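You operate a simulated robot arm through the tools that you are given. There is no shell and no other tool. Be economical: measure what you need, move in short steps, check, and stop when the job is done.

You run a simulated robot arm. Do the job below in one go: nothing can be reset, and whatever is moved stays where it is left.

Task
Make up a joint with the blue-taped pipe and the copper ring.
Fine: pipe in the clamp block's brass socket, the ring over it, then the large nut; turn the clamp ring to TIGHT.

The check looks at the end state, three seconds after you hand in, the way a careful person would. Anything else that was tipped, shoved, dropped, spilled or broken makes it a failure.

Robot
A 7-joint arm with a two-finger parallel gripper, fixed in place. Base frame: the origin is at the foot of the arm, x ahead of it, y to its left, z up; the work surface is at about z = 0. Units: mm, rad, N and s.
With the tool pointing down near the work surface it reaches from about 240 to 620 mm from the base axis. Its first joint turns from -1.152 to 1.152 rad. Payload 2.6 kg.
The tool frame sits at the grasp point between the pads (the TCP): z along the fingers, y along the line on which they close. The tips reach 30 mm beyond it. Largest opening 94 mm; finger width 28, thickness 10; the body of the gripper, 50 by 96 mm, starts 55 mm behind the TCP.
Orientation is that of the tool frame in the base frame, as a unit quaternion [w, x, y, z]. With the fingers straight down and closing along the base's y, the tool's x points along the base's -x, its y along +y and its z along -z.

Tools
- The arm moves only by the tool nudge_tool. Its argument "plan" is a list of rows, each an object of numbers (a shift or turn left out is 0, a gripper value left out holds the last): "grip": the gripper command, from -1 (shut) to 1 (fully open), values between in proportion; "tx", "ty", "tz": the shift along the base's x, y, z in mm; "rx", "ry", "rz": the turn, a rotation vector about the base's x, y, z in rad. In form: [{"grip": .., "tx": .., "ty": .., "tz": .., "rx": .., "ry": .., "rz": ..}, ...]. A call has 1 to 12 rows; each row is the pose to reach, as a shift and turn from the pose commanded when the call began. Rows are played at 5 a second. More than 50 mm and 0.15 rad between two rows, or a gripper value outside its range, and nothing of the call is played. A pose out of reach is approached as far as the arm can. The call stops where the force on the tool passes 40 N (or 10 N more than at its start, if that is more) or the arm is blocked; 0.2 s more then pass. The fingers move at their own pace (about 72 mm/s each) and stop on an object; they squeeze with about 33 N. The grip force told is the motor's: it shows also when the fingers shut on nothing. Time passes only in rows, and 0.2 s behind the last, so rows that repeat a pose let the fingers close. The reply holds the time, the measured pose of the TCP, the force on the tool along the base axes, the opening and the grip force, in the units named above and with some noise.
- Cameras (640 x 400 px; columns grow to the right, rows downward): "scene" is fixed at [31.2, 426.9, 560.7]; the picture's right is [-0.82, -0.58, 0.00], its down [-0.35, 0.50, -0.79] and it looks along [0.46, -0.65, -0.61] (base axes); focal length 355 px, centre (320, 200). "wrist" rides on the gripper at [76, 14, -102] in the tool frame; the picture's right is [-0.18, 0.98, 0.00], its down [-0.75, -0.14, -0.64] and it looks along [-0.63, -0.12, 0.77] (tool axes); focal length 243 px, centre (320, 200). There is no depth. A picture from a camera that has moved, and an enlarged one, comes with that camera's place and axes in the base frame and with its lens.
- get_image(camera): a new picture of that camera. It takes no simulated time.
- enlarge(camera, box): a new picture of the part [left, top, right, bottom] of that camera's present view, enlarged. It takes no simulated time.
- job_done(): hands the job in; it is judged then, once.

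Go step by step. Nothing tells you positions but the pictures and the camera data: compare them with the known pose of the tool, close in by small moves and look again before you grip or let go. The budget is 120 turns and 84 pictures, counting those below and the enlarged ones. Unless the task says otherwise, let go and move clear before handing in, and close with one line.

The tools are called as a command line: name --argument value ..., lists and objects as JSON in quotes. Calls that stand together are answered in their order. nudge_tool: Moves the arm, as the interface text tells. Its arguments: {"type":"object","properties":{"plan":{"type":"array"}},"required":["plan"]} The other tools are called the same way: get_image (camera) takes a picture; enlarge (camera, box) takes an enlarged picture of a part of a camera's view; job_done () hands the job in.

At the start:

```text
time_s: 0.0
position: [414.3, 105.2, 298.0]
tool_rot: [0.0, -0.001, 1.0, 0.0]
ft_force: [0.1, -0.4, 0.0]
grip_width: 94.0
grasp_force: 0.0
```

scene: 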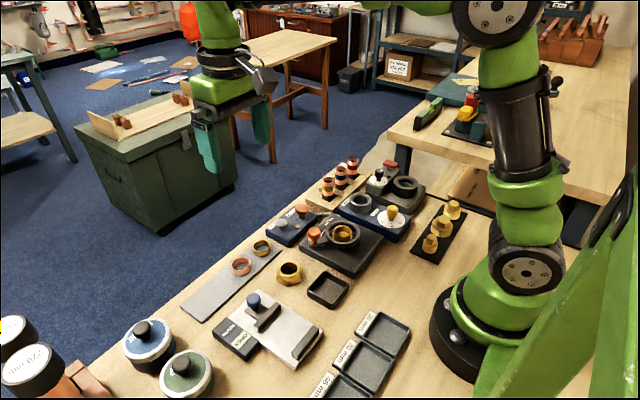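
wrist: 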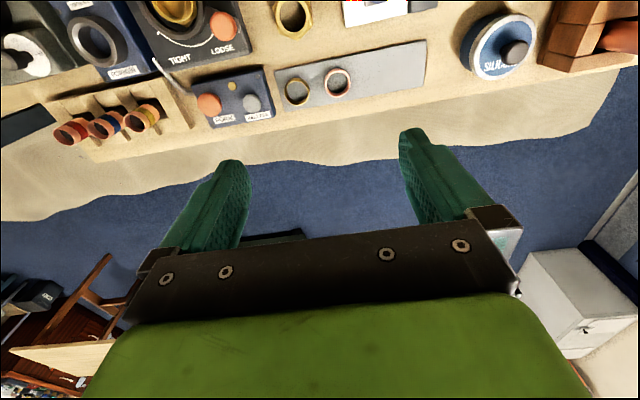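

I see a bench with a pipe rack, rings, nuts, a clamp block and some other equipment. I'll look closer before planning.

enlarge --camera "scene" --box '[180, 140, 430, 296]'

enlarge --camera "wrist" --box '[0, 0, 320, 170]'

enlarge --camera "scene" --box '[0, 240, 430, 400]'

```text
2.56 times, centred on (305, 218) of scene
camera zoom: at [31.2, 426.9, 560.7], right [-0.82, -0.58, 0.0], down [-0.35, 0.5, -0.79], along [0.46, -0.65, -0.61], focal length 910 px, centre (358, 154)
```

zoom: 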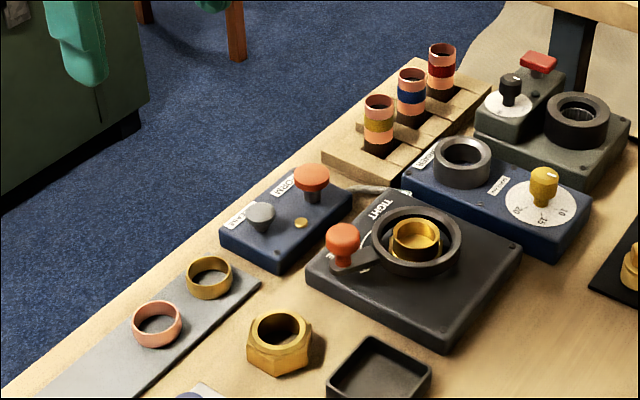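

```text
2.00 times, centred on (160, 85) of wrist
camera zoom: at [337.4, 119.8, 400.5], right [0.18, 0.98, 0.0], down [0.75, -0.14, 0.64], along [0.63, -0.12, -0.77], focal length 485 px, centre (640, 430)
```

zoom: 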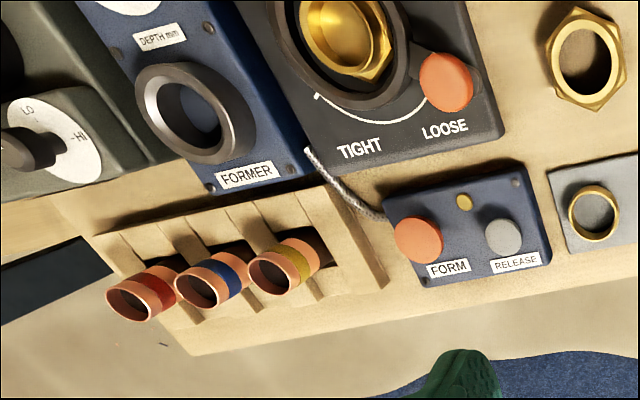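

```text
1.49 times, centred on (215, 320) of scene
camera zoom: at [31.2, 426.9, 560.7], right [-0.82, -0.58, 0.0], down [-0.35, 0.5, -0.79], along [0.46, -0.65, -0.61], focal length 529 px, centre (476, 21)
```

zoom: 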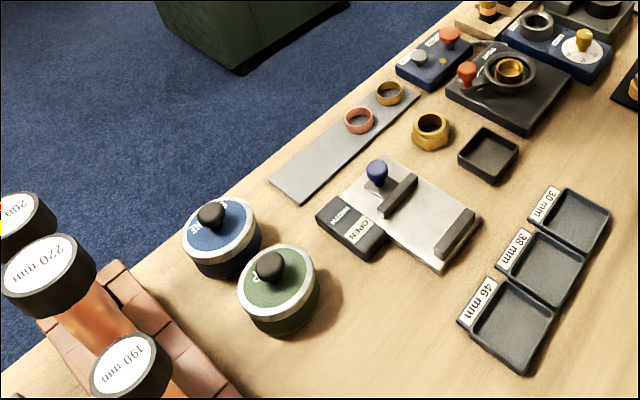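

I need views from above the clamp block, pipes and nuts, so I'm moving the wrist camera back and to the right at a safe height.

nudge_tool --plan '[{"tx": -20, "ty": -40}, {"tx": -40, "ty": -80}, {"tx": -60, "ty": -120}, {"tx": -70, "ty": -150}, {"tx": -70, "ty": -150}]'

get_image --camera "wrist"

```text
time_s: 1.2
position: [345.8, -47.5, 300.3]
tool_rot: [0.0, 0.001, 1.0, 0.001]
ft_force: [0.5, 0.1, -0.7]
grip_width: 93.7
grasp_force: 0.0
```

```text
78 pictures are left
camera wrist: at [268.8, -31.5, 403.5], right [0.18, 0.98, 0.0], down [0.75, -0.14, 0.64], along [0.63, -0.12, -0.77], focal length 243 px, centre (320, 200)
```

wrist: 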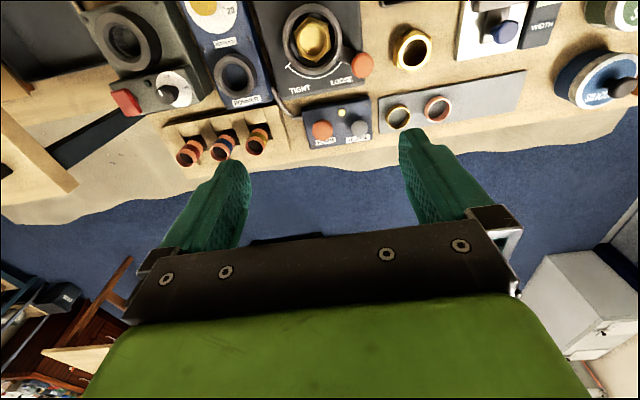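

The work items lie closer to the base. I'm tilting the tool so the camera looks straighter down at them.

nudge_tool --plan '[{"tx": 0, "ty": 5, "ry": 0.13}, {"tx": 0, "ty": 10, "ry": 0.26}, {"tx": 0, "ty": 10, "ry": 0.39}, {"tx": 0, "ty": 10, "ry": 0.52}, {"ty": 10, "ry": 0.6}, {"ty": 10, "ry": 0.6}]'

get_image --camera "wrist"

```text
time_s: 2.6
position: [344.5, -35.9, 297.5]
tool_rot: [-0.296, 0.0, 0.955, 0.0]
ft_force: [0.3, 0.1, 0.1]
grip_width: 94.1
grasp_force: 0.1
```

```text
77 pictures are left
camera wrist: at [338.7, -20.0, 426.0], right [0.15, 0.98, -0.1], down [0.98, -0.14, 0.1], along [0.09, -0.12, -0.99], focal length 243 px, centre (320, 200)
```

wrist: 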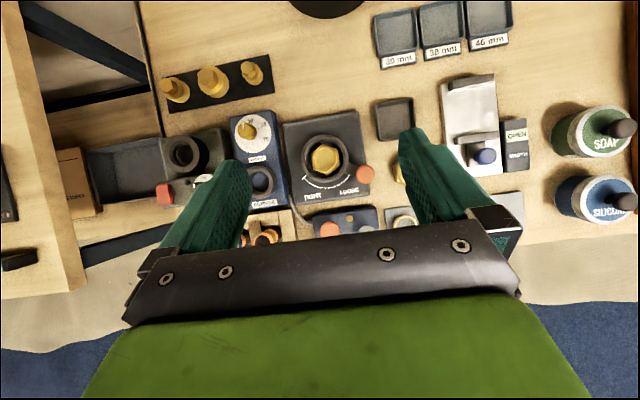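

enlarge --camera "wrist" --box '[140, 50, 420, 225]'

enlarge --camera "wrist" --box '[360, 0, 640, 175]'

```text
2.29 times, centred on (280, 138) of wrist
camera zoom: at [338.7, -20.0, 426.0], right [0.15, 0.98, -0.1], down [0.98, -0.14, 0.1], along [0.09, -0.12, -0.99], focal length 555 px, centre (411, 343)
```

zoom: 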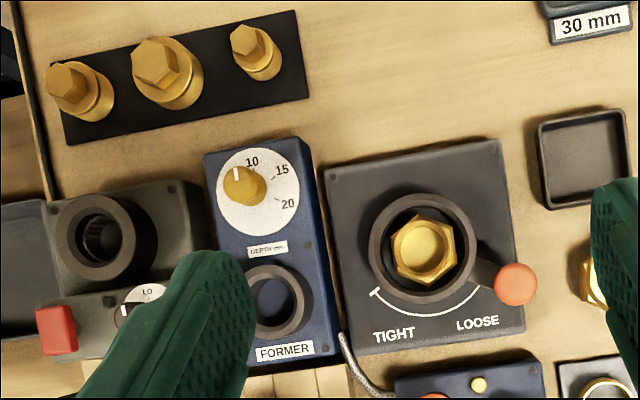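

```text
2.29 times, centred on (500, 88) of wrist
camera zoom: at [338.7, -20.0, 426.0], right [0.15, 0.98, -0.1], down [0.98, -0.14, 0.1], along [0.09, -0.12, -0.99], focal length 555 px, centre (-91, 457)
```

zoom: 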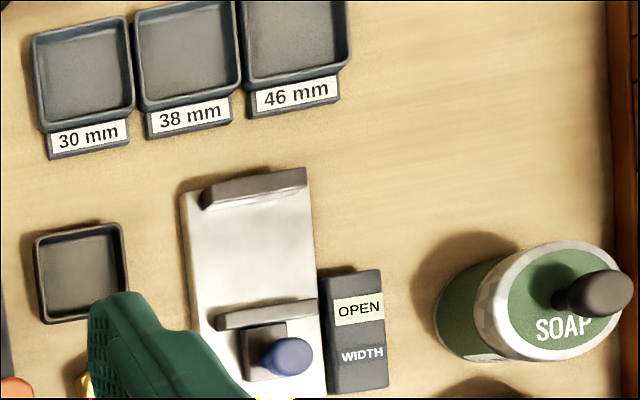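

The socket sits near (310,-48), the hex nut near (352,77), the copper ring near (447,117) and the blue pipe near (428,-225). I'm moving back for a closer look at the parts.

nudge_tool --plan '[{"tx": 30, "ty": 20, "tz": -20}, {"tx": 60, "ty": 40, "tz": -40}, {"tx": 85, "ty": 60, "tz": -60}, {"tx": 105, "ty": 80, "tz": -80}, {"tx": 105, "ty": 80, "tz": -80}]'

get_image --camera "wrist"

```text
time_s: 3.8
position: [451.2, 46.3, 217.9]
tool_rot: [-0.296, 0.0, 0.955, -0.001]
ft_force: [0.2, 0.2, 0.1]
grip_width: 93.9
grasp_force: 0.2
```

```text
74 pictures are left
camera wrist: at [445.9, 61.6, 345.6], right [0.15, 0.98, -0.1], down [0.98, -0.14, 0.1], along [0.09, -0.12, -0.99], focal length 243 px, centre (320, 200)
```

wrist: 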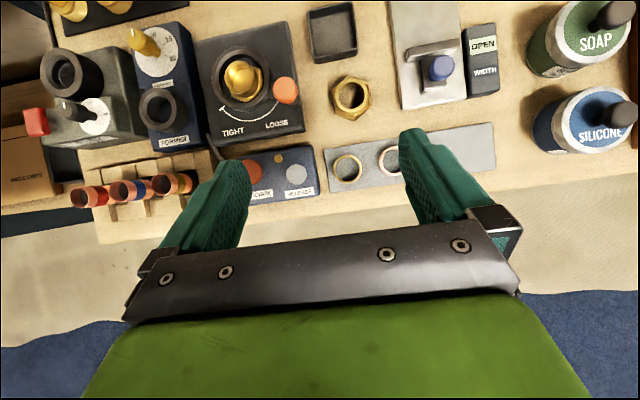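

enlarge --camera "wrist" --box '[190, 30, 430, 190]'

enlarge --camera "wrist" --box '[30, 30, 230, 240]'

enlarge --camera "scene" --box '[290, 200, 390, 270]'

enlarge --camera "scene" --box '[300, 145, 390, 205]'

```text
2.50 times, centred on (310, 110) of wrist
camera zoom: at [445.9, 61.6, 345.6], right [0.15, 0.98, -0.1], down [0.98, -0.14, 0.1], along [0.09, -0.12, -0.99], focal length 606 px, centre (345, 425)
```

zoom: 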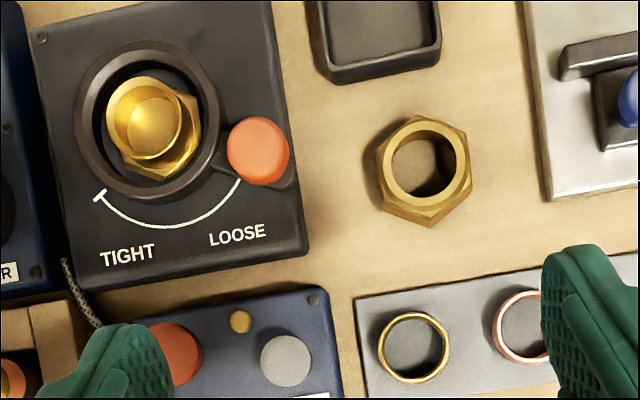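

```text
1.90 times, centred on (130, 135) of wrist
camera zoom: at [445.9, 61.6, 345.6], right [0.15, 0.98, -0.1], down [0.98, -0.14, 0.1], along [0.09, -0.12, -0.99], focal length 462 px, centre (682, 324)
```

zoom: 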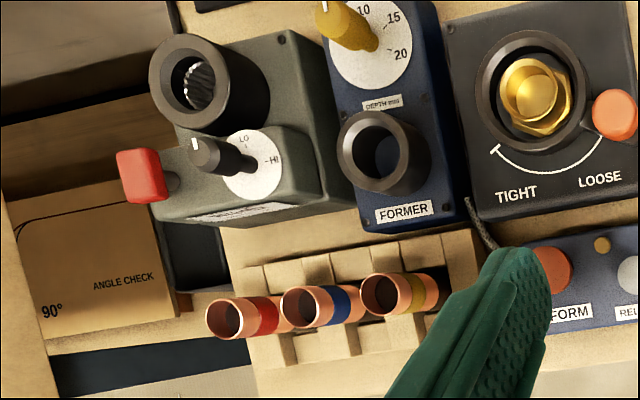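

```text
5.71 times, centred on (340, 235) of scene
camera zoom: at [31.2, 426.9, 560.7], right [-0.82, -0.58, 0.0], down [-0.35, 0.5, -0.79], along [0.46, -0.65, -0.61], focal length 2031 px, centre (206, 0)
```

zoom: 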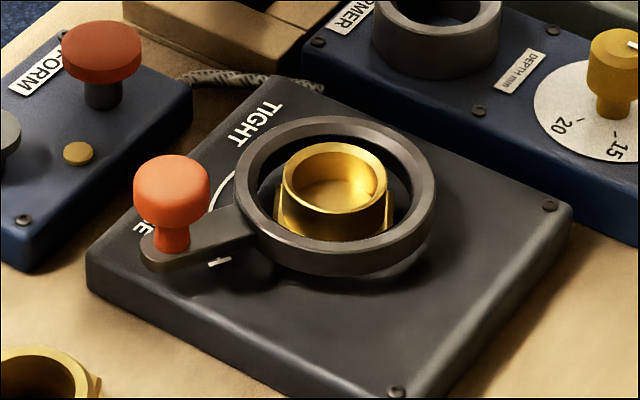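

```text
6.67 times, centred on (345, 175) of scene
camera zoom: at [31.2, 426.9, 560.7], right [-0.82, -0.58, 0.0], down [-0.35, 0.5, -0.79], along [0.46, -0.65, -0.61], focal length 2370 px, centre (153, 367)
```

zoom: 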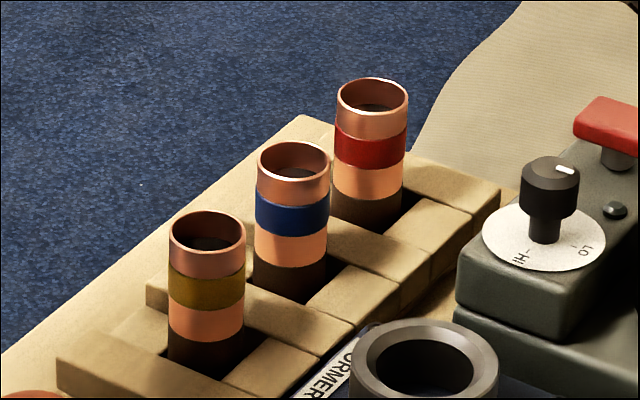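

The pipes stand along y at about 58 mm pitch with tops near z≈73, and the blue one is at about (428,-226). I'm levelling the tool and moving above it with a partly closed gripper.

nudge_tool --plan '[{"ry": -0.12, "ty": -40, "grip": 0.3}, {"ry": -0.24, "ty": -80}, {"ry": -0.36, "ty": -120, "tx": -5}, {"ry": -0.48, "ty": -160, "tx": -10}, {"ry": -0.6, "ty": -200, "tx": -15, "tz": -20}, {"ry": -0.6, "ty": -240, "tx": -21, "tz": -40}, {"ry": -0.6, "ty": -271, "tx": -21, "tz": -50}, {"ry": -0.6, "ty": -271, "tx": -21, "tz": -50}]'

get_image --camera "wrist"

get_image --camera "scene"

```text
time_s: 5.6
position: [425.4, -224.1, 166.6]
tool_rot: [0.0, 0.001, 1.0, 0.0]
ft_force: [0.1, -0.6, 0.0]
grip_width: 61.0
grasp_force: 0.0
```

```text
69 pictures are left
camera wrist: at [349.0, -208.0, 269.3], right [0.18, 0.98, 0.0], down [0.75, -0.14, 0.64], along [0.63, -0.12, -0.77], focal length 243 px, centre (320, 200)
```

wrist: 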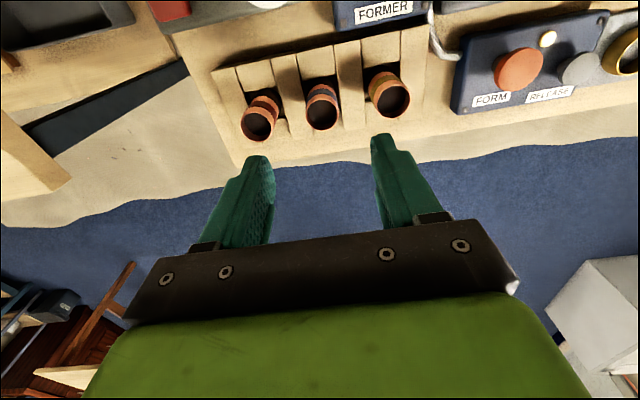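

```text
68 pictures are left
```

scene: 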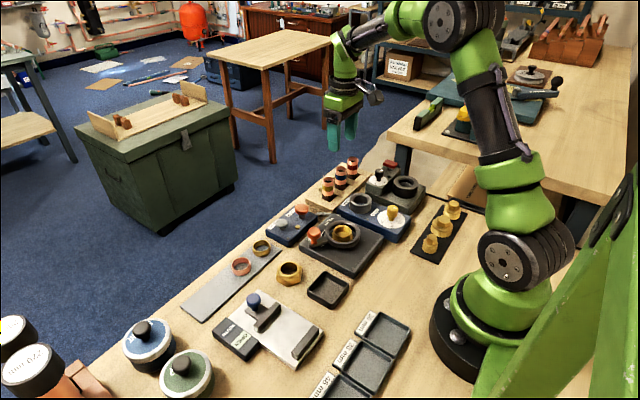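

Blue pipe top is at about (422,-220.5,78) with neighbours ±54 mm away. I'll narrow the opening to 44 mm, come down to just above it and check.

nudge_tool --plan '[{"grip": -0.064, "tx": -3, "ty": 3.5, "tz": -20}, {"tx": -3, "ty": 3.5, "tz": -40}, {"tx": -3, "ty": 3.5, "tz": -48}, {"tx": -3, "ty": 3.5, "tz": -48}]'

get_image --camera "wrist"

enlarge --camera "scene" --box '[290, 110, 410, 210]'

```text
time_s: 6.6
position: [425.0, -221.1, 119.1]
tool_rot: [0.0, 0.001, 1.0, 0.0]
ft_force: [0.5, 0.2, 0.3]
grip_width: 43.9
grasp_force: 0.0
```

```text
67 pictures are left
camera wrist: at [347.5, -206.8, 221.9], right [0.18, 0.98, 0.0], down [0.75, -0.14, 0.64], along [0.63, -0.12, -0.77], focal length 243 px, centre (320, 200)
```

wrist: 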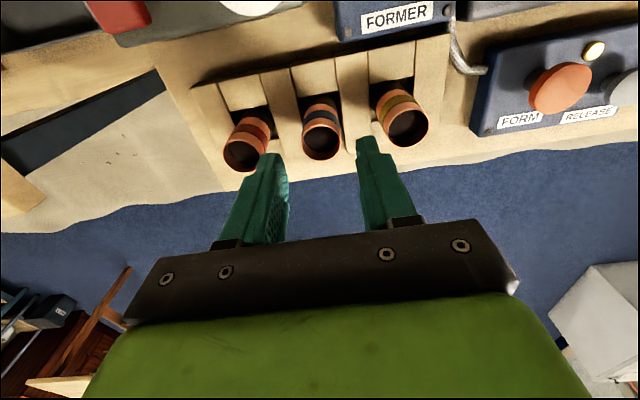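

```text
4.00 times, centred on (350, 160) of scene
camera zoom: at [31.2, 426.9, 560.7], right [-0.82, -0.58, 0.0], down [-0.35, 0.5, -0.79], along [0.46, -0.65, -0.61], focal length 1422 px, centre (200, 360)
```

zoom: 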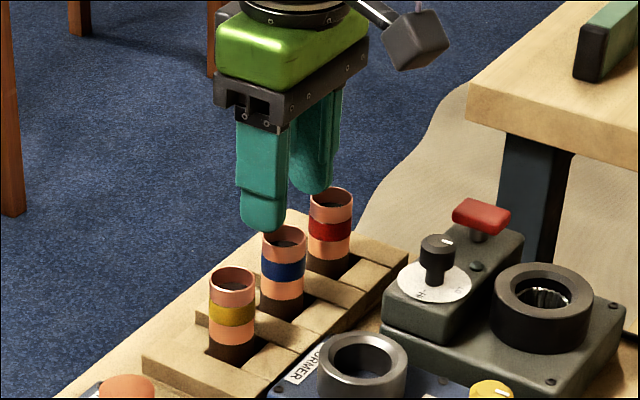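

Both views put the blue pipe top at (421.5,-220,78). I'm descending and gripping.

nudge_tool --plan '[{"tx": -3.5, "ty": 1.5, "tz": -5}, {"tx": -3.5, "ty": 1.5, "tz": -20}, {"tx": -3.5, "ty": 1.5, "tz": -35}, {"tx": -3.5, "ty": 1.5, "tz": -41}, {"tx": -3.5, "ty": 1.5, "tz": -41, "grip": -1}, {"tx": -3.5, "ty": 1.5, "tz": -41}, {"tx": -3.5, "ty": 1.5, "tz": -41}]'

enlarge --camera "scene" --box '[290, 110, 410, 210]'

```text
time_s: 8.2
position: [420.7, -223.7, 80.4]
tool_rot: [0.0, 0.0, 1.0, -0.001]
ft_force: [0.0, 0.4, 0.3]
grip_width: 26.7
grasp_force: 33.0
```

```text
4.00 times, centred on (350, 160) of scene
camera zoom: at [31.2, 426.9, 560.7], right [-0.82, -0.58, 0.0], down [-0.35, 0.5, -0.79], along [0.46, -0.65, -0.61], focal length 1422 px, centre (200, 360)
```

zoom: 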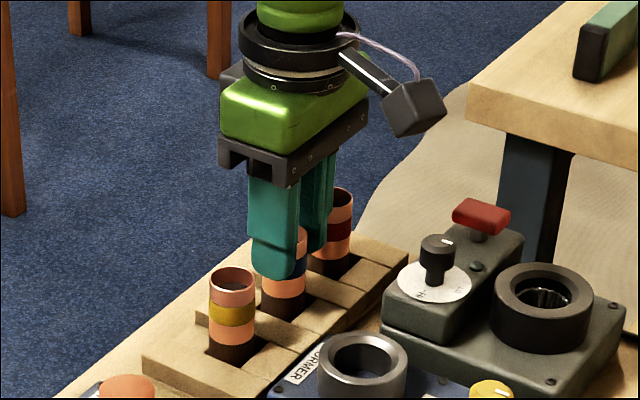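

Gripped (27 mm). Lifting straight up.

nudge_tool --plan '[{"tz": 25}, {"tz": 55}, {"tz": 85}, {"tz": 110}, {"tz": 110}]'

enlarge --camera "scene" --box '[270, 60, 430, 180]'

```text
time_s: 9.4
position: [421.6, -222.6, 190.3]
tool_rot: [0.0, 0.0, 1.0, -0.001]
ft_force: [0.2, 0.2, 0.0]
grip_width: 26.7
grasp_force: 33.4
```

```text
3.33 times, centred on (350, 120) of scene
camera zoom: at [31.2, 426.9, 560.7], right [-0.82, -0.58, 0.0], down [-0.35, 0.5, -0.79], along [0.46, -0.65, -0.61], focal length 1185 px, centre (220, 467)
```

zoom: 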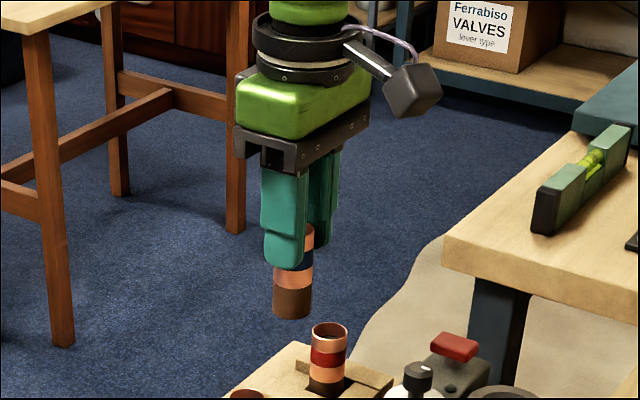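

The pipe is held upright and is about 68 mm long. Moving over the socket at safe height.

nudge_tool --plan '[{"tx": -18, "ty": 29}, {"tx": -37, "ty": 58}, {"tx": -55, "ty": 87}, {"tx": -74, "ty": 115}, {"tx": -92, "ty": 144}, {"tx": -111, "ty": 173}, {"tx": -111, "ty": 173}, {"tx": -111, "ty": 173}]'

enlarge --camera "scene" --box '[270, 120, 430, 280]'

get_image --camera "wrist"

```text
time_s: 11.2
position: [312.8, -49.0, 186.2]
tool_rot: [0.001, 0.0, 1.0, 0.001]
ft_force: [0.1, 0.6, 0.5]
grip_width: 26.5
grasp_force: 33.4
```

```text
2.50 times, centred on (350, 200) of scene
camera zoom: at [31.1, 426.9, 560.7], right [-0.82, -0.58, 0.0], down [-0.35, 0.5, -0.79], along [0.46, -0.65, -0.61], focal length 889 px, centre (245, 200)
```

zoom: 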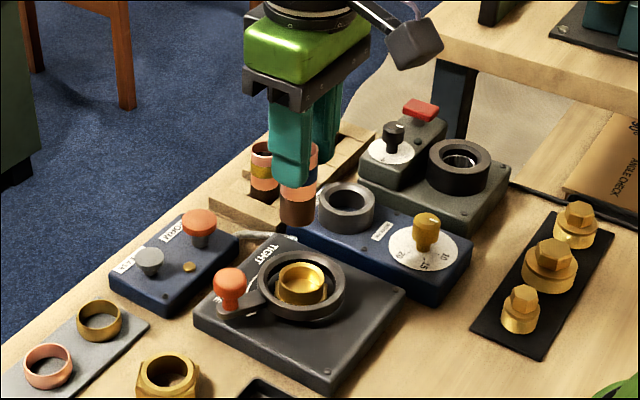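

```text
62 pictures are left
camera wrist: at [236.2, -32.6, 289.8], right [0.18, 0.98, 0.0], down [0.75, -0.14, 0.64], along [0.63, -0.12, -0.77], focal length 243 px, centre (320, 200)
```

wrist: 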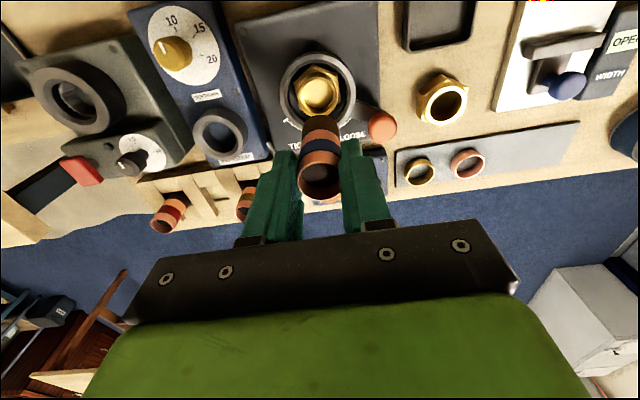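

enlarge --camera "wrist" --box '[250, 40, 410, 200]'

enlarge --camera "scene" --box '[310, 170, 390, 250]'

```text
2.50 times, centred on (330, 120) of wrist
camera zoom: at [236.2, -32.6, 289.8], right [0.18, 0.98, 0.0], down [0.75, -0.14, 0.64], along [0.63, -0.12, -0.77], focal length 606 px, centre (295, 400)
```

zoom: 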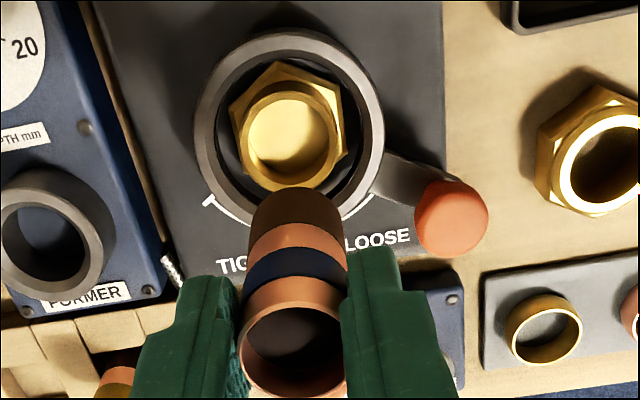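

```text
5.00 times, centred on (350, 210) of scene
camera zoom: at [31.1, 426.9, 560.7], right [-0.82, -0.58, 0.0], down [-0.35, 0.5, -0.79], along [0.46, -0.65, -0.61], focal length 1777 px, centre (170, 150)
```

zoom: 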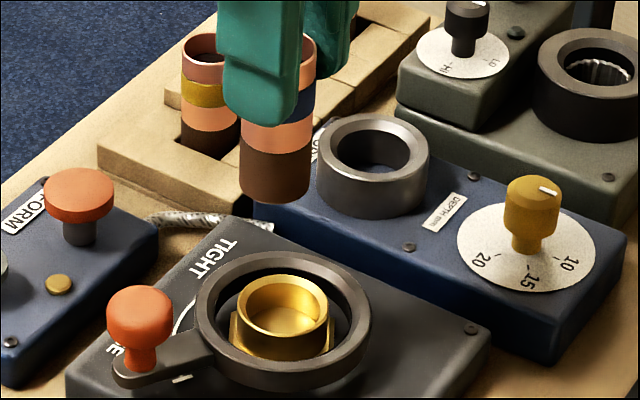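

Comparing the pipe with the socket in both views, the socket is about 8.5 mm closer to the base. I'll correct and go down to just above the rim.

nudge_tool --plan '[{"tx": -8.5, "tz": -5}, {"tx": -8.5, "tz": -25}, {"tx": -8.5, "tz": -45}, {"tx": -8.5, "tz": -45}, {"tx": -8.5, "tz": -45}]'

enlarge --camera "wrist" --box '[240, 20, 400, 180]'

enlarge --camera "scene" --box '[310, 170, 390, 250]'

```text
time_s: 12.4
position: [302.7, -48.6, 142.8]
tool_rot: [0.0, 0.0, 1.0, 0.001]
ft_force: [0.6, 0.3, 0.1]
grip_width: 26.6
grasp_force: 32.3
```

```text
2.50 times, centred on (320, 100) of wrist
camera zoom: at [227.0, -33.1, 245.1], right [0.18, 0.98, 0.0], down [0.75, -0.14, 0.64], along [0.63, -0.12, -0.77], focal length 606 px, centre (320, 450)
```

zoom: 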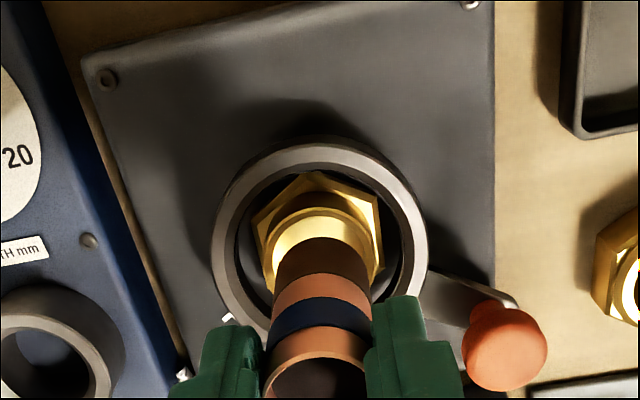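

```text
5.00 times, centred on (350, 210) of scene
camera zoom: at [31.2, 426.9, 560.7], right [-0.82, -0.58, 0.0], down [-0.35, 0.5, -0.79], along [0.46, -0.65, -0.61], focal length 1777 px, centre (170, 150)
```

zoom: 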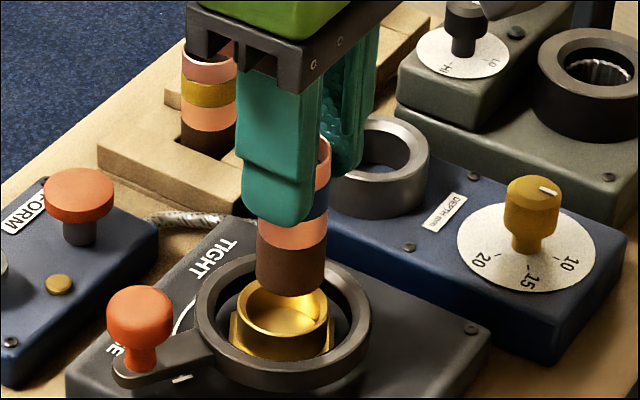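

The pipe is slightly too near the base and slightly to the left. I'll correct by (+3.5,-1.3), lower 6 mm and look again.

nudge_tool --plan '[{"tx": 3.5, "ty": -1.3}, {"tx": 3.5, "ty": -1.3, "tz": -6}, {"tx": 3.5, "ty": -1.3, "tz": -6}]'

enlarge --camera "wrist" --box '[280, 60, 360, 140]'

enlarge --camera "scene" --box '[330, 200, 380, 250]'

```text
time_s: 13.2
position: [305.9, -49.4, 137.8]
tool_rot: [0.0, 0.0, 1.0, 0.0]
ft_force: [-0.4, 0.4, -1.1]
grip_width: 26.6
grasp_force: 33.5
```

```text
5.00 times, centred on (320, 100) of wrist
camera zoom: at [229.0, -33.5, 239.9], right [0.18, 0.98, 0.0], down [0.75, -0.14, 0.64], along [0.63, -0.12, -0.77], focal length 1213 px, centre (320, 700)
```

zoom: 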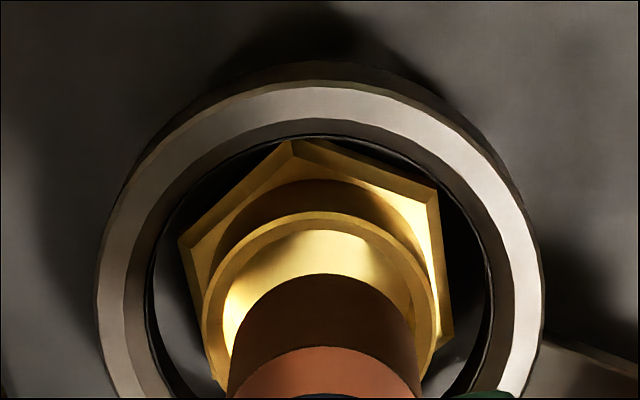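

```text
8.00 times, centred on (355, 225) of scene
camera zoom: at [31.2, 426.9, 560.7], right [-0.82, -0.58, 0.0], down [-0.35, 0.5, -0.79], along [0.46, -0.65, -0.61], focal length 2844 px, centre (40, 0)
```

zoom: 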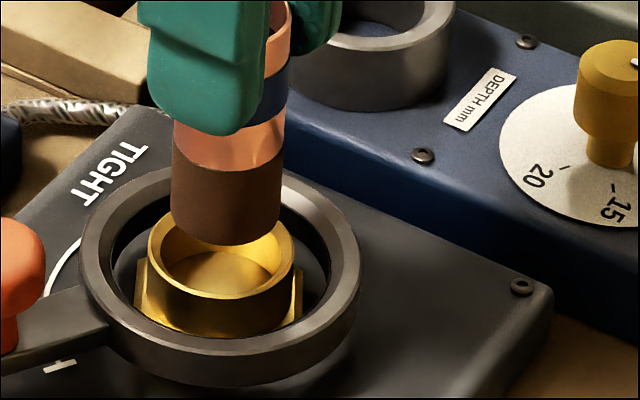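

The pipe and the socket are now concentric in both views. I'm lowering it into the socket.

nudge_tool --plan '[{"ty": -0.3, "tz": -5}, {"ty": -0.3, "tz": -10}, {"ty": -0.3, "tz": -15}, {"ty": -0.3, "tz": -20}, {"ty": -0.3, "tz": -20}]'

enlarge --camera "scene" --box '[330, 190, 380, 250]'

```text
time_s: 14.4
position: [306.0, -51.2, 118.3]
tool_rot: [-0.001, 0.0, 1.0, 0.0]
ft_force: [0.1, -0.8, -0.5]
grip_width: 25.9
grasp_force: 33.2
```

```text
6.67 times, centred on (355, 220) of scene
camera zoom: at [31.2, 426.9, 560.7], right [-0.82, -0.58, 0.0], down [-0.35, 0.5, -0.79], along [0.46, -0.65, -0.61], focal length 2370 px, centre (87, 67)
```

zoom: 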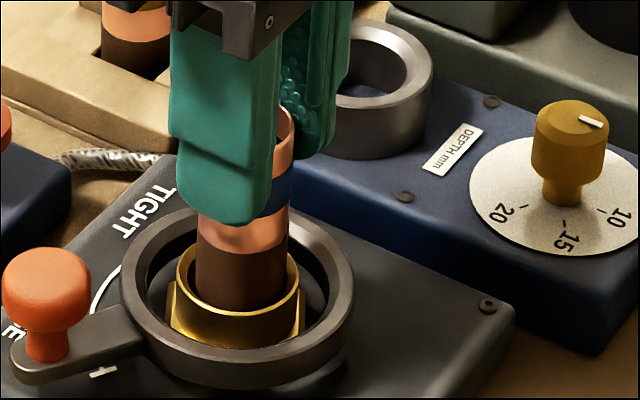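

The pipe has entered the socket. Continuing down gently until contact.

nudge_tool --plan '[{"tx": 0.5, "ty": 0.6, "tz": -3}, {"tx": 0.5, "ty": 0.6, "tz": -6}, {"tx": 0.5, "ty": 0.6, "tz": -9}, {"tx": 0.5, "ty": 0.6, "tz": -12}, {"tx": 0.5, "ty": 0.6, "tz": -15}, {"tx": 0.5, "ty": 0.6, "tz": -18}, {"tx": 0.5, "ty": 0.6, "tz": -20}]'

enlarge --camera "scene" --box '[330, 190, 380, 250]'

```text
time_s: 16.0
position: [305.9, -49.9, 98.7]
tool_rot: [-0.001, 0.0, 1.0, 0.0]
ft_force: [0.4, -0.5, -0.4]
grip_width: 26.4
grasp_force: 32.6
```

```text
6.67 times, centred on (355, 220) of scene
camera zoom: at [31.2, 426.9, 560.7], right [-0.82, -0.58, 0.0], down [-0.35, 0.5, -0.79], along [0.46, -0.65, -0.61], focal length 2370 px, centre (87, 67)
```

zoom: 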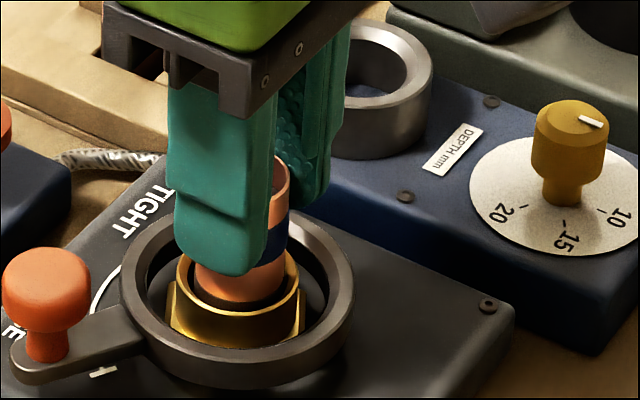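

nudge_tool --plan '[{"tz": -2}, {"tz": -4}, {"tz": -6}, {"tz": -8}, {"tz": -10}]'

enlarge --camera "scene" --box '[330, 190, 380, 250]'

```text
time_s: 17.1
position: [307.0, -52.1, 93.8]
tool_rot: [0.003, 0.0, 1.0, 0.0]
ft_force: [-2.2, 0.7, 7.4]
grip_width: 26.5
grasp_force: 33.4
stopped in row 5: the force on the tool passed its limit (the readings are from after the stop); the commanded pose is now the measured one
```

```text
6.67 times, centred on (355, 220) of scene
camera zoom: at [31.1, 426.9, 560.7], right [-0.82, -0.58, 0.0], down [-0.35, 0.5, -0.79], along [0.46, -0.65, -0.61], focal length 2370 px, centre (87, 67)
```

zoom: 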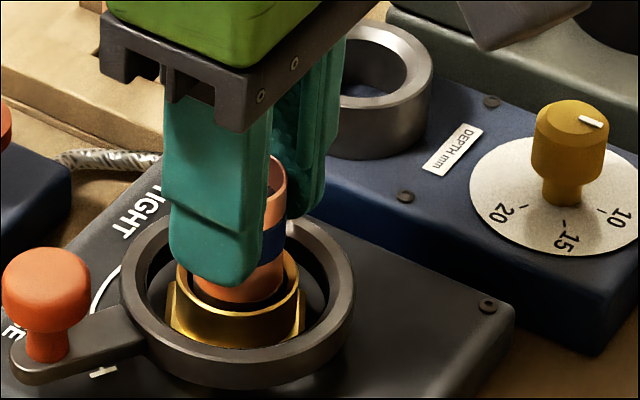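

Contact: the pipe is on the socket floor with the dark band inside. I'll release by opening and lift straight up.

nudge_tool --plan '[{"grip": -0.1}, {"grip": -0.1}, {"tz": 15}, {"tz": 45}, {"tz": 85}, {"tz": 110}, {"tz": 110}]'

enlarge --camera "scene" --box '[310, 170, 390, 250]'

get_image --camera "wrist"

```text
time_s: 18.6
position: [309.0, -48.5, 205.3]
tool_rot: [0.004, -0.001, 1.0, -0.001]
ft_force: [1.0, 0.3, 0.1]
grip_width: 42.4
grasp_force: 0.1
```

```text
5.00 times, centred on (350, 210) of scene
camera zoom: at [31.1, 426.9, 560.7], right [-0.82, -0.58, 0.0], down [-0.35, 0.5, -0.79], along [0.46, -0.65, -0.61], focal length 1777 px, centre (170, 150)
```

zoom: 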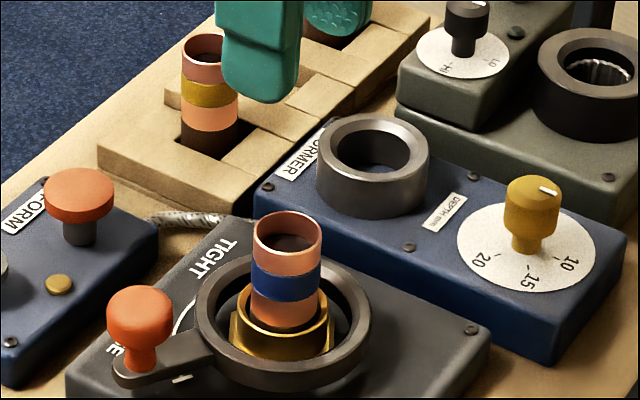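

```text
51 pictures are left
camera wrist: at [232.0, -34.0, 305.5], right [0.18, 0.98, 0.0], down [0.75, -0.14, 0.65], along [0.64, -0.12, -0.76], focal length 243 px, centre (320, 200)
```

wrist: 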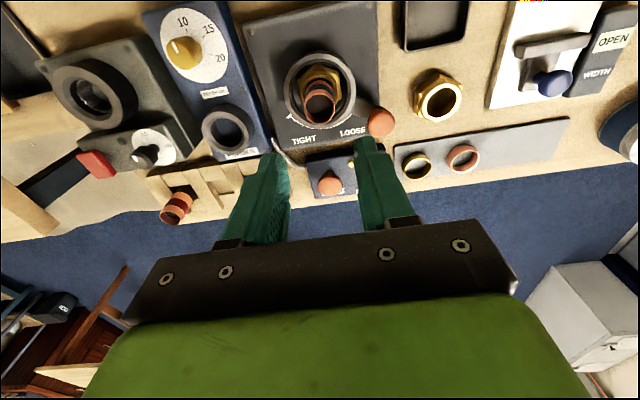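

The pipe stands upright in the socket. Next I'm going above the copper ring at about (441,121).

nudge_tool --plan '[{"tx": 27, "ty": 34, "ry": 0.008, "grip": 0.3}, {"tx": 54, "ty": 68, "ry": 0.008}, {"tx": 81, "ty": 102, "ry": 0.008}, {"tx": 108, "ty": 136, "ry": 0.008}, {"tx": 134, "ty": 170, "ry": 0.008, "tz": -20}, {"tx": 134, "ty": 170, "ry": 0.008, "tz": -60}, {"tx": 134, "ty": 170, "ry": 0.008, "tz": -94}, {"tx": 134, "ty": 170, "ry": 0.008, "tz": -94}]'

get_image --camera "wrist"

enlarge --camera "scene" --box '[200, 180, 320, 300]'

```text
time_s: 20.4
position: [445.2, 120.7, 105.6]
tool_rot: [0.001, 0.0, 1.0, -0.001]
ft_force: [0.0, 0.6, 0.4]
grip_width: 61.1
grasp_force: 0.1
```

```text
50 pictures are left
camera wrist: at [368.2, 136.4, 208.4], right [0.18, 0.98, 0.0], down [0.75, -0.14, 0.64], along [0.63, -0.12, -0.77], focal length 243 px, centre (320, 200)
```

wrist: 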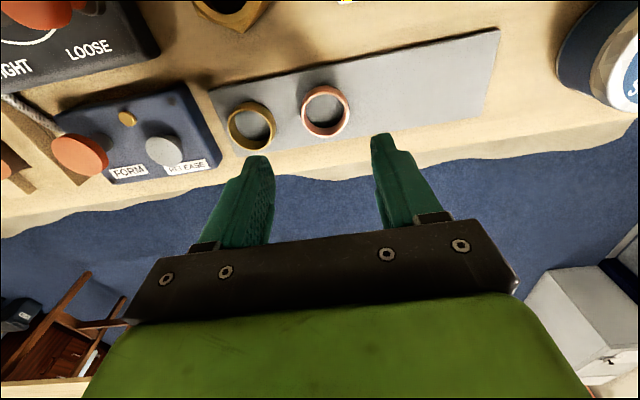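

```text
3.33 times, centred on (260, 240) of scene
camera zoom: at [31.2, 426.9, 560.7], right [-0.82, -0.58, 0.0], down [-0.35, 0.5, -0.79], along [0.46, -0.65, -0.61], focal length 1185 px, centre (520, 67)
```

zoom: 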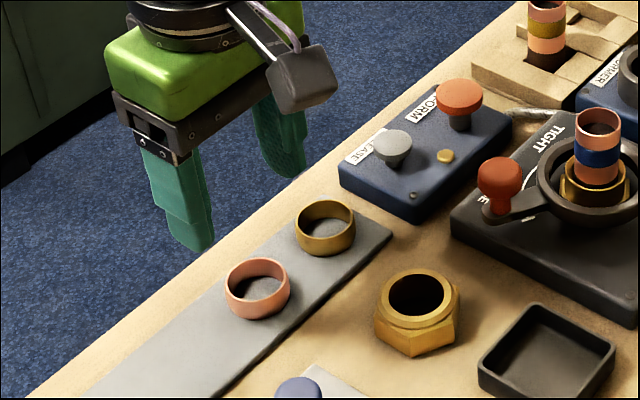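

The ring is about (-8,+6.5) mm from the tool axis. I'm correcting and dropping to z≈60.

nudge_tool --plan '[{"tx": -8, "ty": 6.5, "tz": -10}, {"tx": -8, "ty": 6.5, "tz": -35}, {"tx": -8, "ty": 6.5, "tz": -50}, {"tx": -8, "ty": 6.5, "tz": -50}]'

get_image --camera "wrist"

enlarge --camera "scene" --box '[200, 200, 300, 300]'

```text
time_s: 21.4
position: [437.5, 127.3, 56.0]
tool_rot: [0.0, 0.001, 1.0, -0.001]
ft_force: [-0.6, 0.2, -0.1]
grip_width: 60.8
grasp_force: 0.1
```

```text
48 pictures are left
camera wrist: at [359.5, 142.9, 158.5], right [0.19, 0.98, 0.0], down [0.75, -0.14, 0.64], along [0.63, -0.12, -0.77], focal length 243 px, centre (320, 200)
```

wrist: 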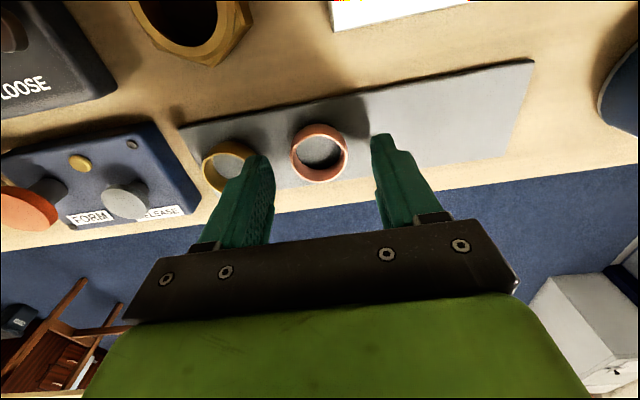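

```text
4.00 times, centred on (250, 250) of scene
camera zoom: at [31.2, 426.9, 560.7], right [-0.82, -0.58, 0.0], down [-0.35, 0.5, -0.79], along [0.46, -0.65, -0.61], focal length 1422 px, centre (600, 0)
```

zoom: 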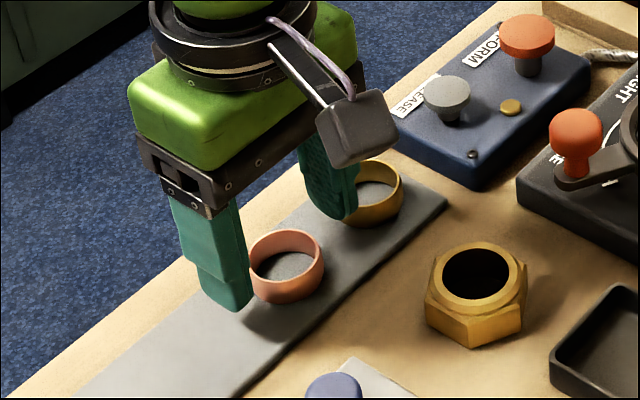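

The ring is centred in y and about +3 mm off in x. I'll narrow to 52 mm to clear the brass ring, and descend further.

nudge_tool --plan '[{"grip": 0.106, "tx": 3}, {"tx": 3, "tz": -6}, {"tx": 3, "tz": -12}, {"tx": 3, "tz": -12}]'

get_image --camera "wrist"

enlarge --camera "scene" --box '[220, 220, 300, 300]'

```text
time_s: 22.4
position: [437.4, 126.6, 44.3]
tool_rot: [-0.001, 0.0, 1.0, -0.001]
ft_force: [0.2, 0.6, 0.1]
grip_width: 51.9
grasp_force: 0.1
```

```text
46 pictures are left
camera wrist: at [360.9, 142.2, 147.5], right [0.18, 0.98, 0.0], down [0.75, -0.14, 0.64], along [0.63, -0.12, -0.77], focal length 243 px, centre (320, 200)
```

wrist: 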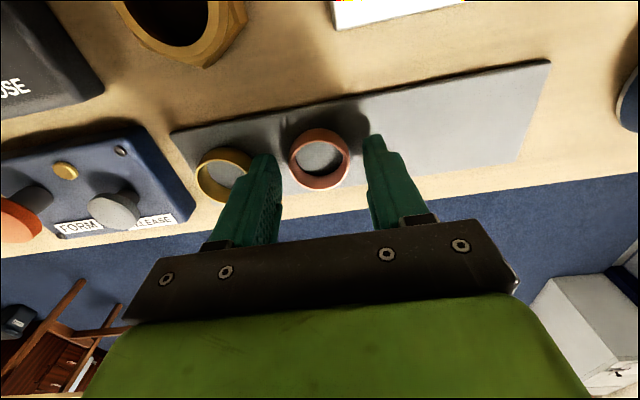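

```text
5.00 times, centred on (260, 260) of scene
camera zoom: at [31.2, 426.9, 560.7], right [-0.82, -0.58, 0.0], down [-0.35, 0.5, -0.79], along [0.46, -0.65, -0.61], focal length 1777 px, centre (620, -100)
```

zoom: 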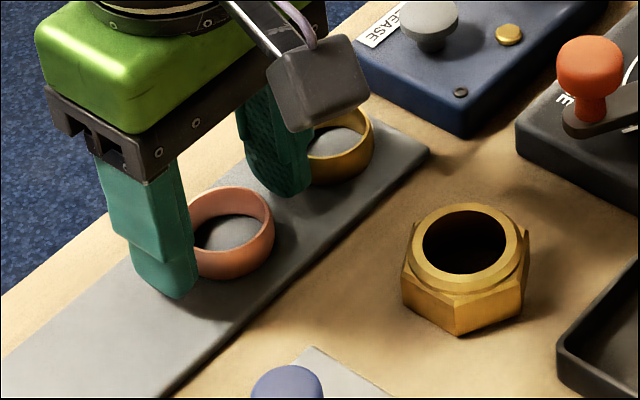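

Well centred. I'm lowering so the tips are just above the plate, and gripping.

nudge_tool --plan '[{"tz": -4}, {"tz": -8}, {"tz": -8, "grip": -1}, {"tz": -8}, {"tz": -8}]'

enlarge --camera "scene" --box '[220, 220, 300, 300]'

```text
time_s: 23.6
position: [438.7, 124.9, 37.8]
tool_rot: [0.0, 0.0, 1.0, 0.0]
ft_force: [-0.8, 0.0, 1.0]
grip_width: 36.6
grasp_force: 33.0
```

```text
5.00 times, centred on (260, 260) of scene
camera zoom: at [31.2, 426.9, 560.7], right [-0.82, -0.58, 0.0], down [-0.35, 0.5, -0.79], along [0.46, -0.65, -0.61], focal length 1777 px, centre (620, -100)
```

zoom: 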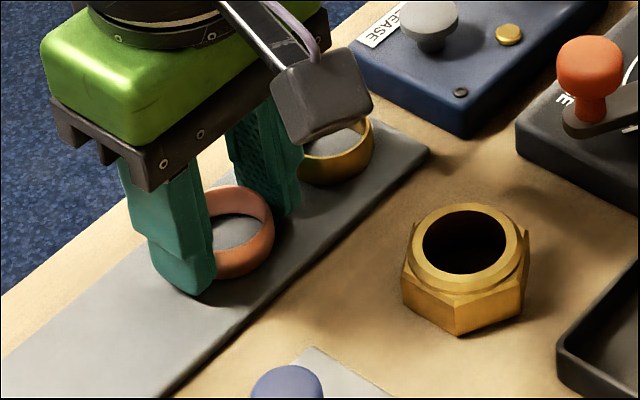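

Gripped (36.6 mm). I'm lifting and carrying the ring to a point above the pipe.

nudge_tool --plan '[{"tz": 30}, {"tz": 70}, {"tz": 110}, {"tz": 135}, {"tx": -26, "ty": -35, "tz": 135}, {"tx": -53, "ty": -70, "tz": 135}, {"tx": -79, "ty": -105, "tz": 135}, {"tx": -106, "ty": -140, "tz": 135}, {"tx": -132, "ty": -175, "tz": 135}, {"tx": -132, "ty": -175, "tz": 135}, {"tx": -132, "ty": -175, "tz": 135}]'

enlarge --camera "wrist" --box '[240, 20, 400, 180]'

enlarge --camera "scene" --box '[310, 150, 390, 250]'

```text
time_s: 26.1
position: [306.8, -46.6, 174.6]
tool_rot: [-0.001, 0.0, 1.0, -0.001]
ft_force: [-0.2, 0.5, 0.3]
grip_width: 36.5
grasp_force: 33.2
```

```text
2.50 times, centred on (320, 100) of wrist
camera zoom: at [230.7, -31.7, 276.9], right [0.18, 0.98, 0.0], down [0.75, -0.14, 0.64], along [0.63, -0.12, -0.77], focal length 606 px, centre (320, 450)
```

zoom: 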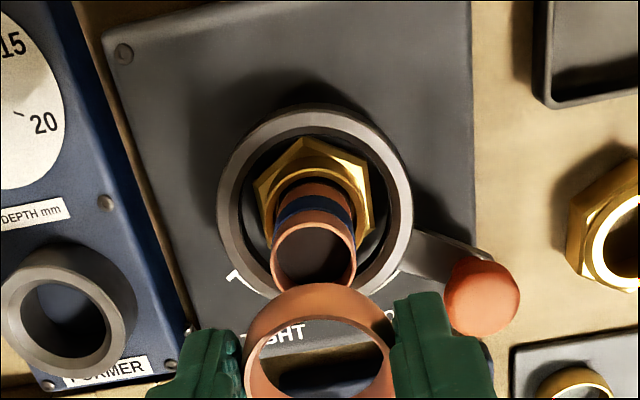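

```text
4.00 times, centred on (350, 200) of scene
camera zoom: at [31.1, 426.9, 560.7], right [-0.82, -0.58, 0.0], down [-0.35, 0.5, -0.79], along [0.46, -0.65, -0.61], focal length 1422 px, centre (200, 200)
```

zoom: 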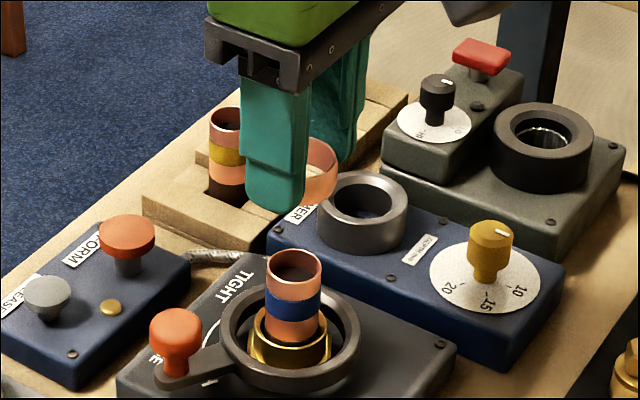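

The pipe axis is about (-3.3,-1.9) from the tool axis. I'm correcting and coming to just above the pipe top.

nudge_tool --plan '[{"tx": -3.3, "ty": -1.9}, {"tx": -3.3, "ty": -1.9, "tz": -20}, {"tx": -3.3, "ty": -1.9, "tz": -34}, {"tx": -3.3, "ty": -1.9, "tz": -34}]'

enlarge --camera "wrist" --box '[260, 80, 380, 200]'

enlarge --camera "scene" --box '[320, 170, 380, 240]'

```text
time_s: 27.1
position: [300.9, -51.0, 140.9]
tool_rot: [0.0, 0.0, 1.0, -0.001]
ft_force: [1.3, -0.3, 0.6]
grip_width: 36.7
grasp_force: 32.9
```

```text
3.33 times, centred on (320, 140) of wrist
camera zoom: at [224.8, -35.3, 243.7], right [0.18, 0.98, 0.0], down [0.75, -0.14, 0.64], along [0.63, -0.12, -0.77], focal length 809 px, centre (320, 400)
```

zoom: 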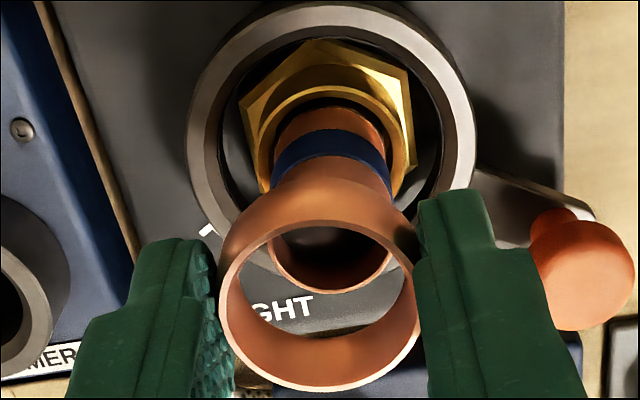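

```text
5.71 times, centred on (350, 205) of scene
camera zoom: at [31.2, 426.9, 560.7], right [-0.82, -0.58, 0.0], down [-0.35, 0.5, -0.79], along [0.46, -0.65, -0.61], focal length 2031 px, centre (149, 171)
```

zoom: 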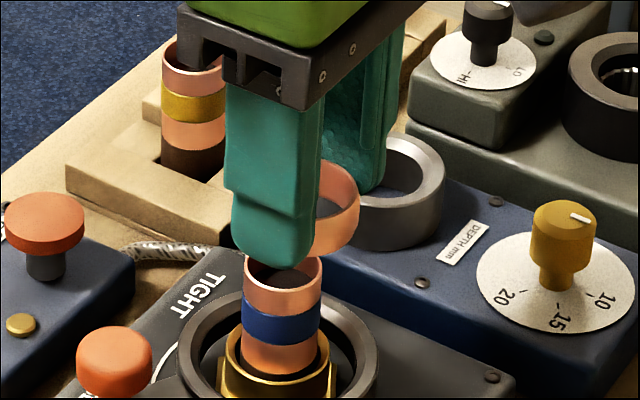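

The ring looks offset from the pipe by a few mm toward -x. I'll shift (+4.5,+2) and recheck at the same height.

nudge_tool --plan '[{"tx": 4.5, "ty": 2}, {"tx": 4.5, "ty": 2}, {"tx": 4.5, "ty": 2, "tz": -3}, {"tx": 4.5, "ty": 2, "tz": -3}]'

enlarge --camera "wrist" --box '[260, 80, 380, 200]'

enlarge --camera "scene" --box '[320, 170, 380, 240]'

```text
time_s: 28.1
position: [305.0, -47.7, 136.4]
tool_rot: [-0.001, 0.0, 1.0, -0.002]
ft_force: [0.1, -0.5, -0.4]
grip_width: 36.4
grasp_force: 33.2
```

```text
3.33 times, centred on (320, 140) of wrist
camera zoom: at [228.6, -32.5, 238.9], right [0.18, 0.98, 0.0], down [0.75, -0.14, 0.64], along [0.63, -0.12, -0.77], focal length 809 px, centre (320, 400)
```

zoom: 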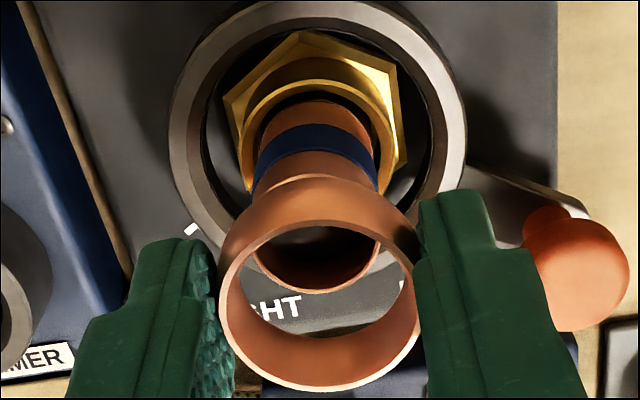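

```text
5.71 times, centred on (350, 205) of scene
camera zoom: at [31.2, 426.9, 560.7], right [-0.82, -0.58, 0.0], down [-0.35, 0.5, -0.79], along [0.46, -0.65, -0.61], focal length 2031 px, centre (149, 171)
```

zoom: 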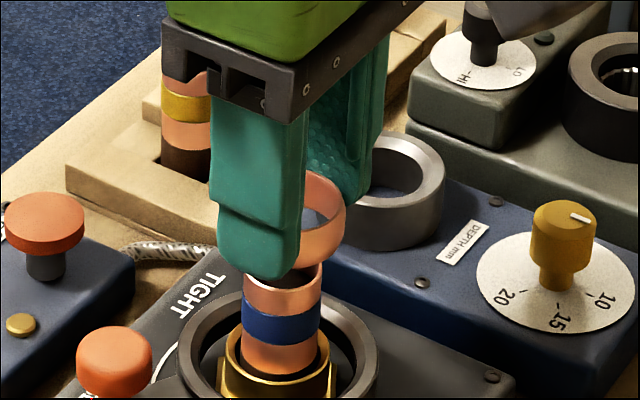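

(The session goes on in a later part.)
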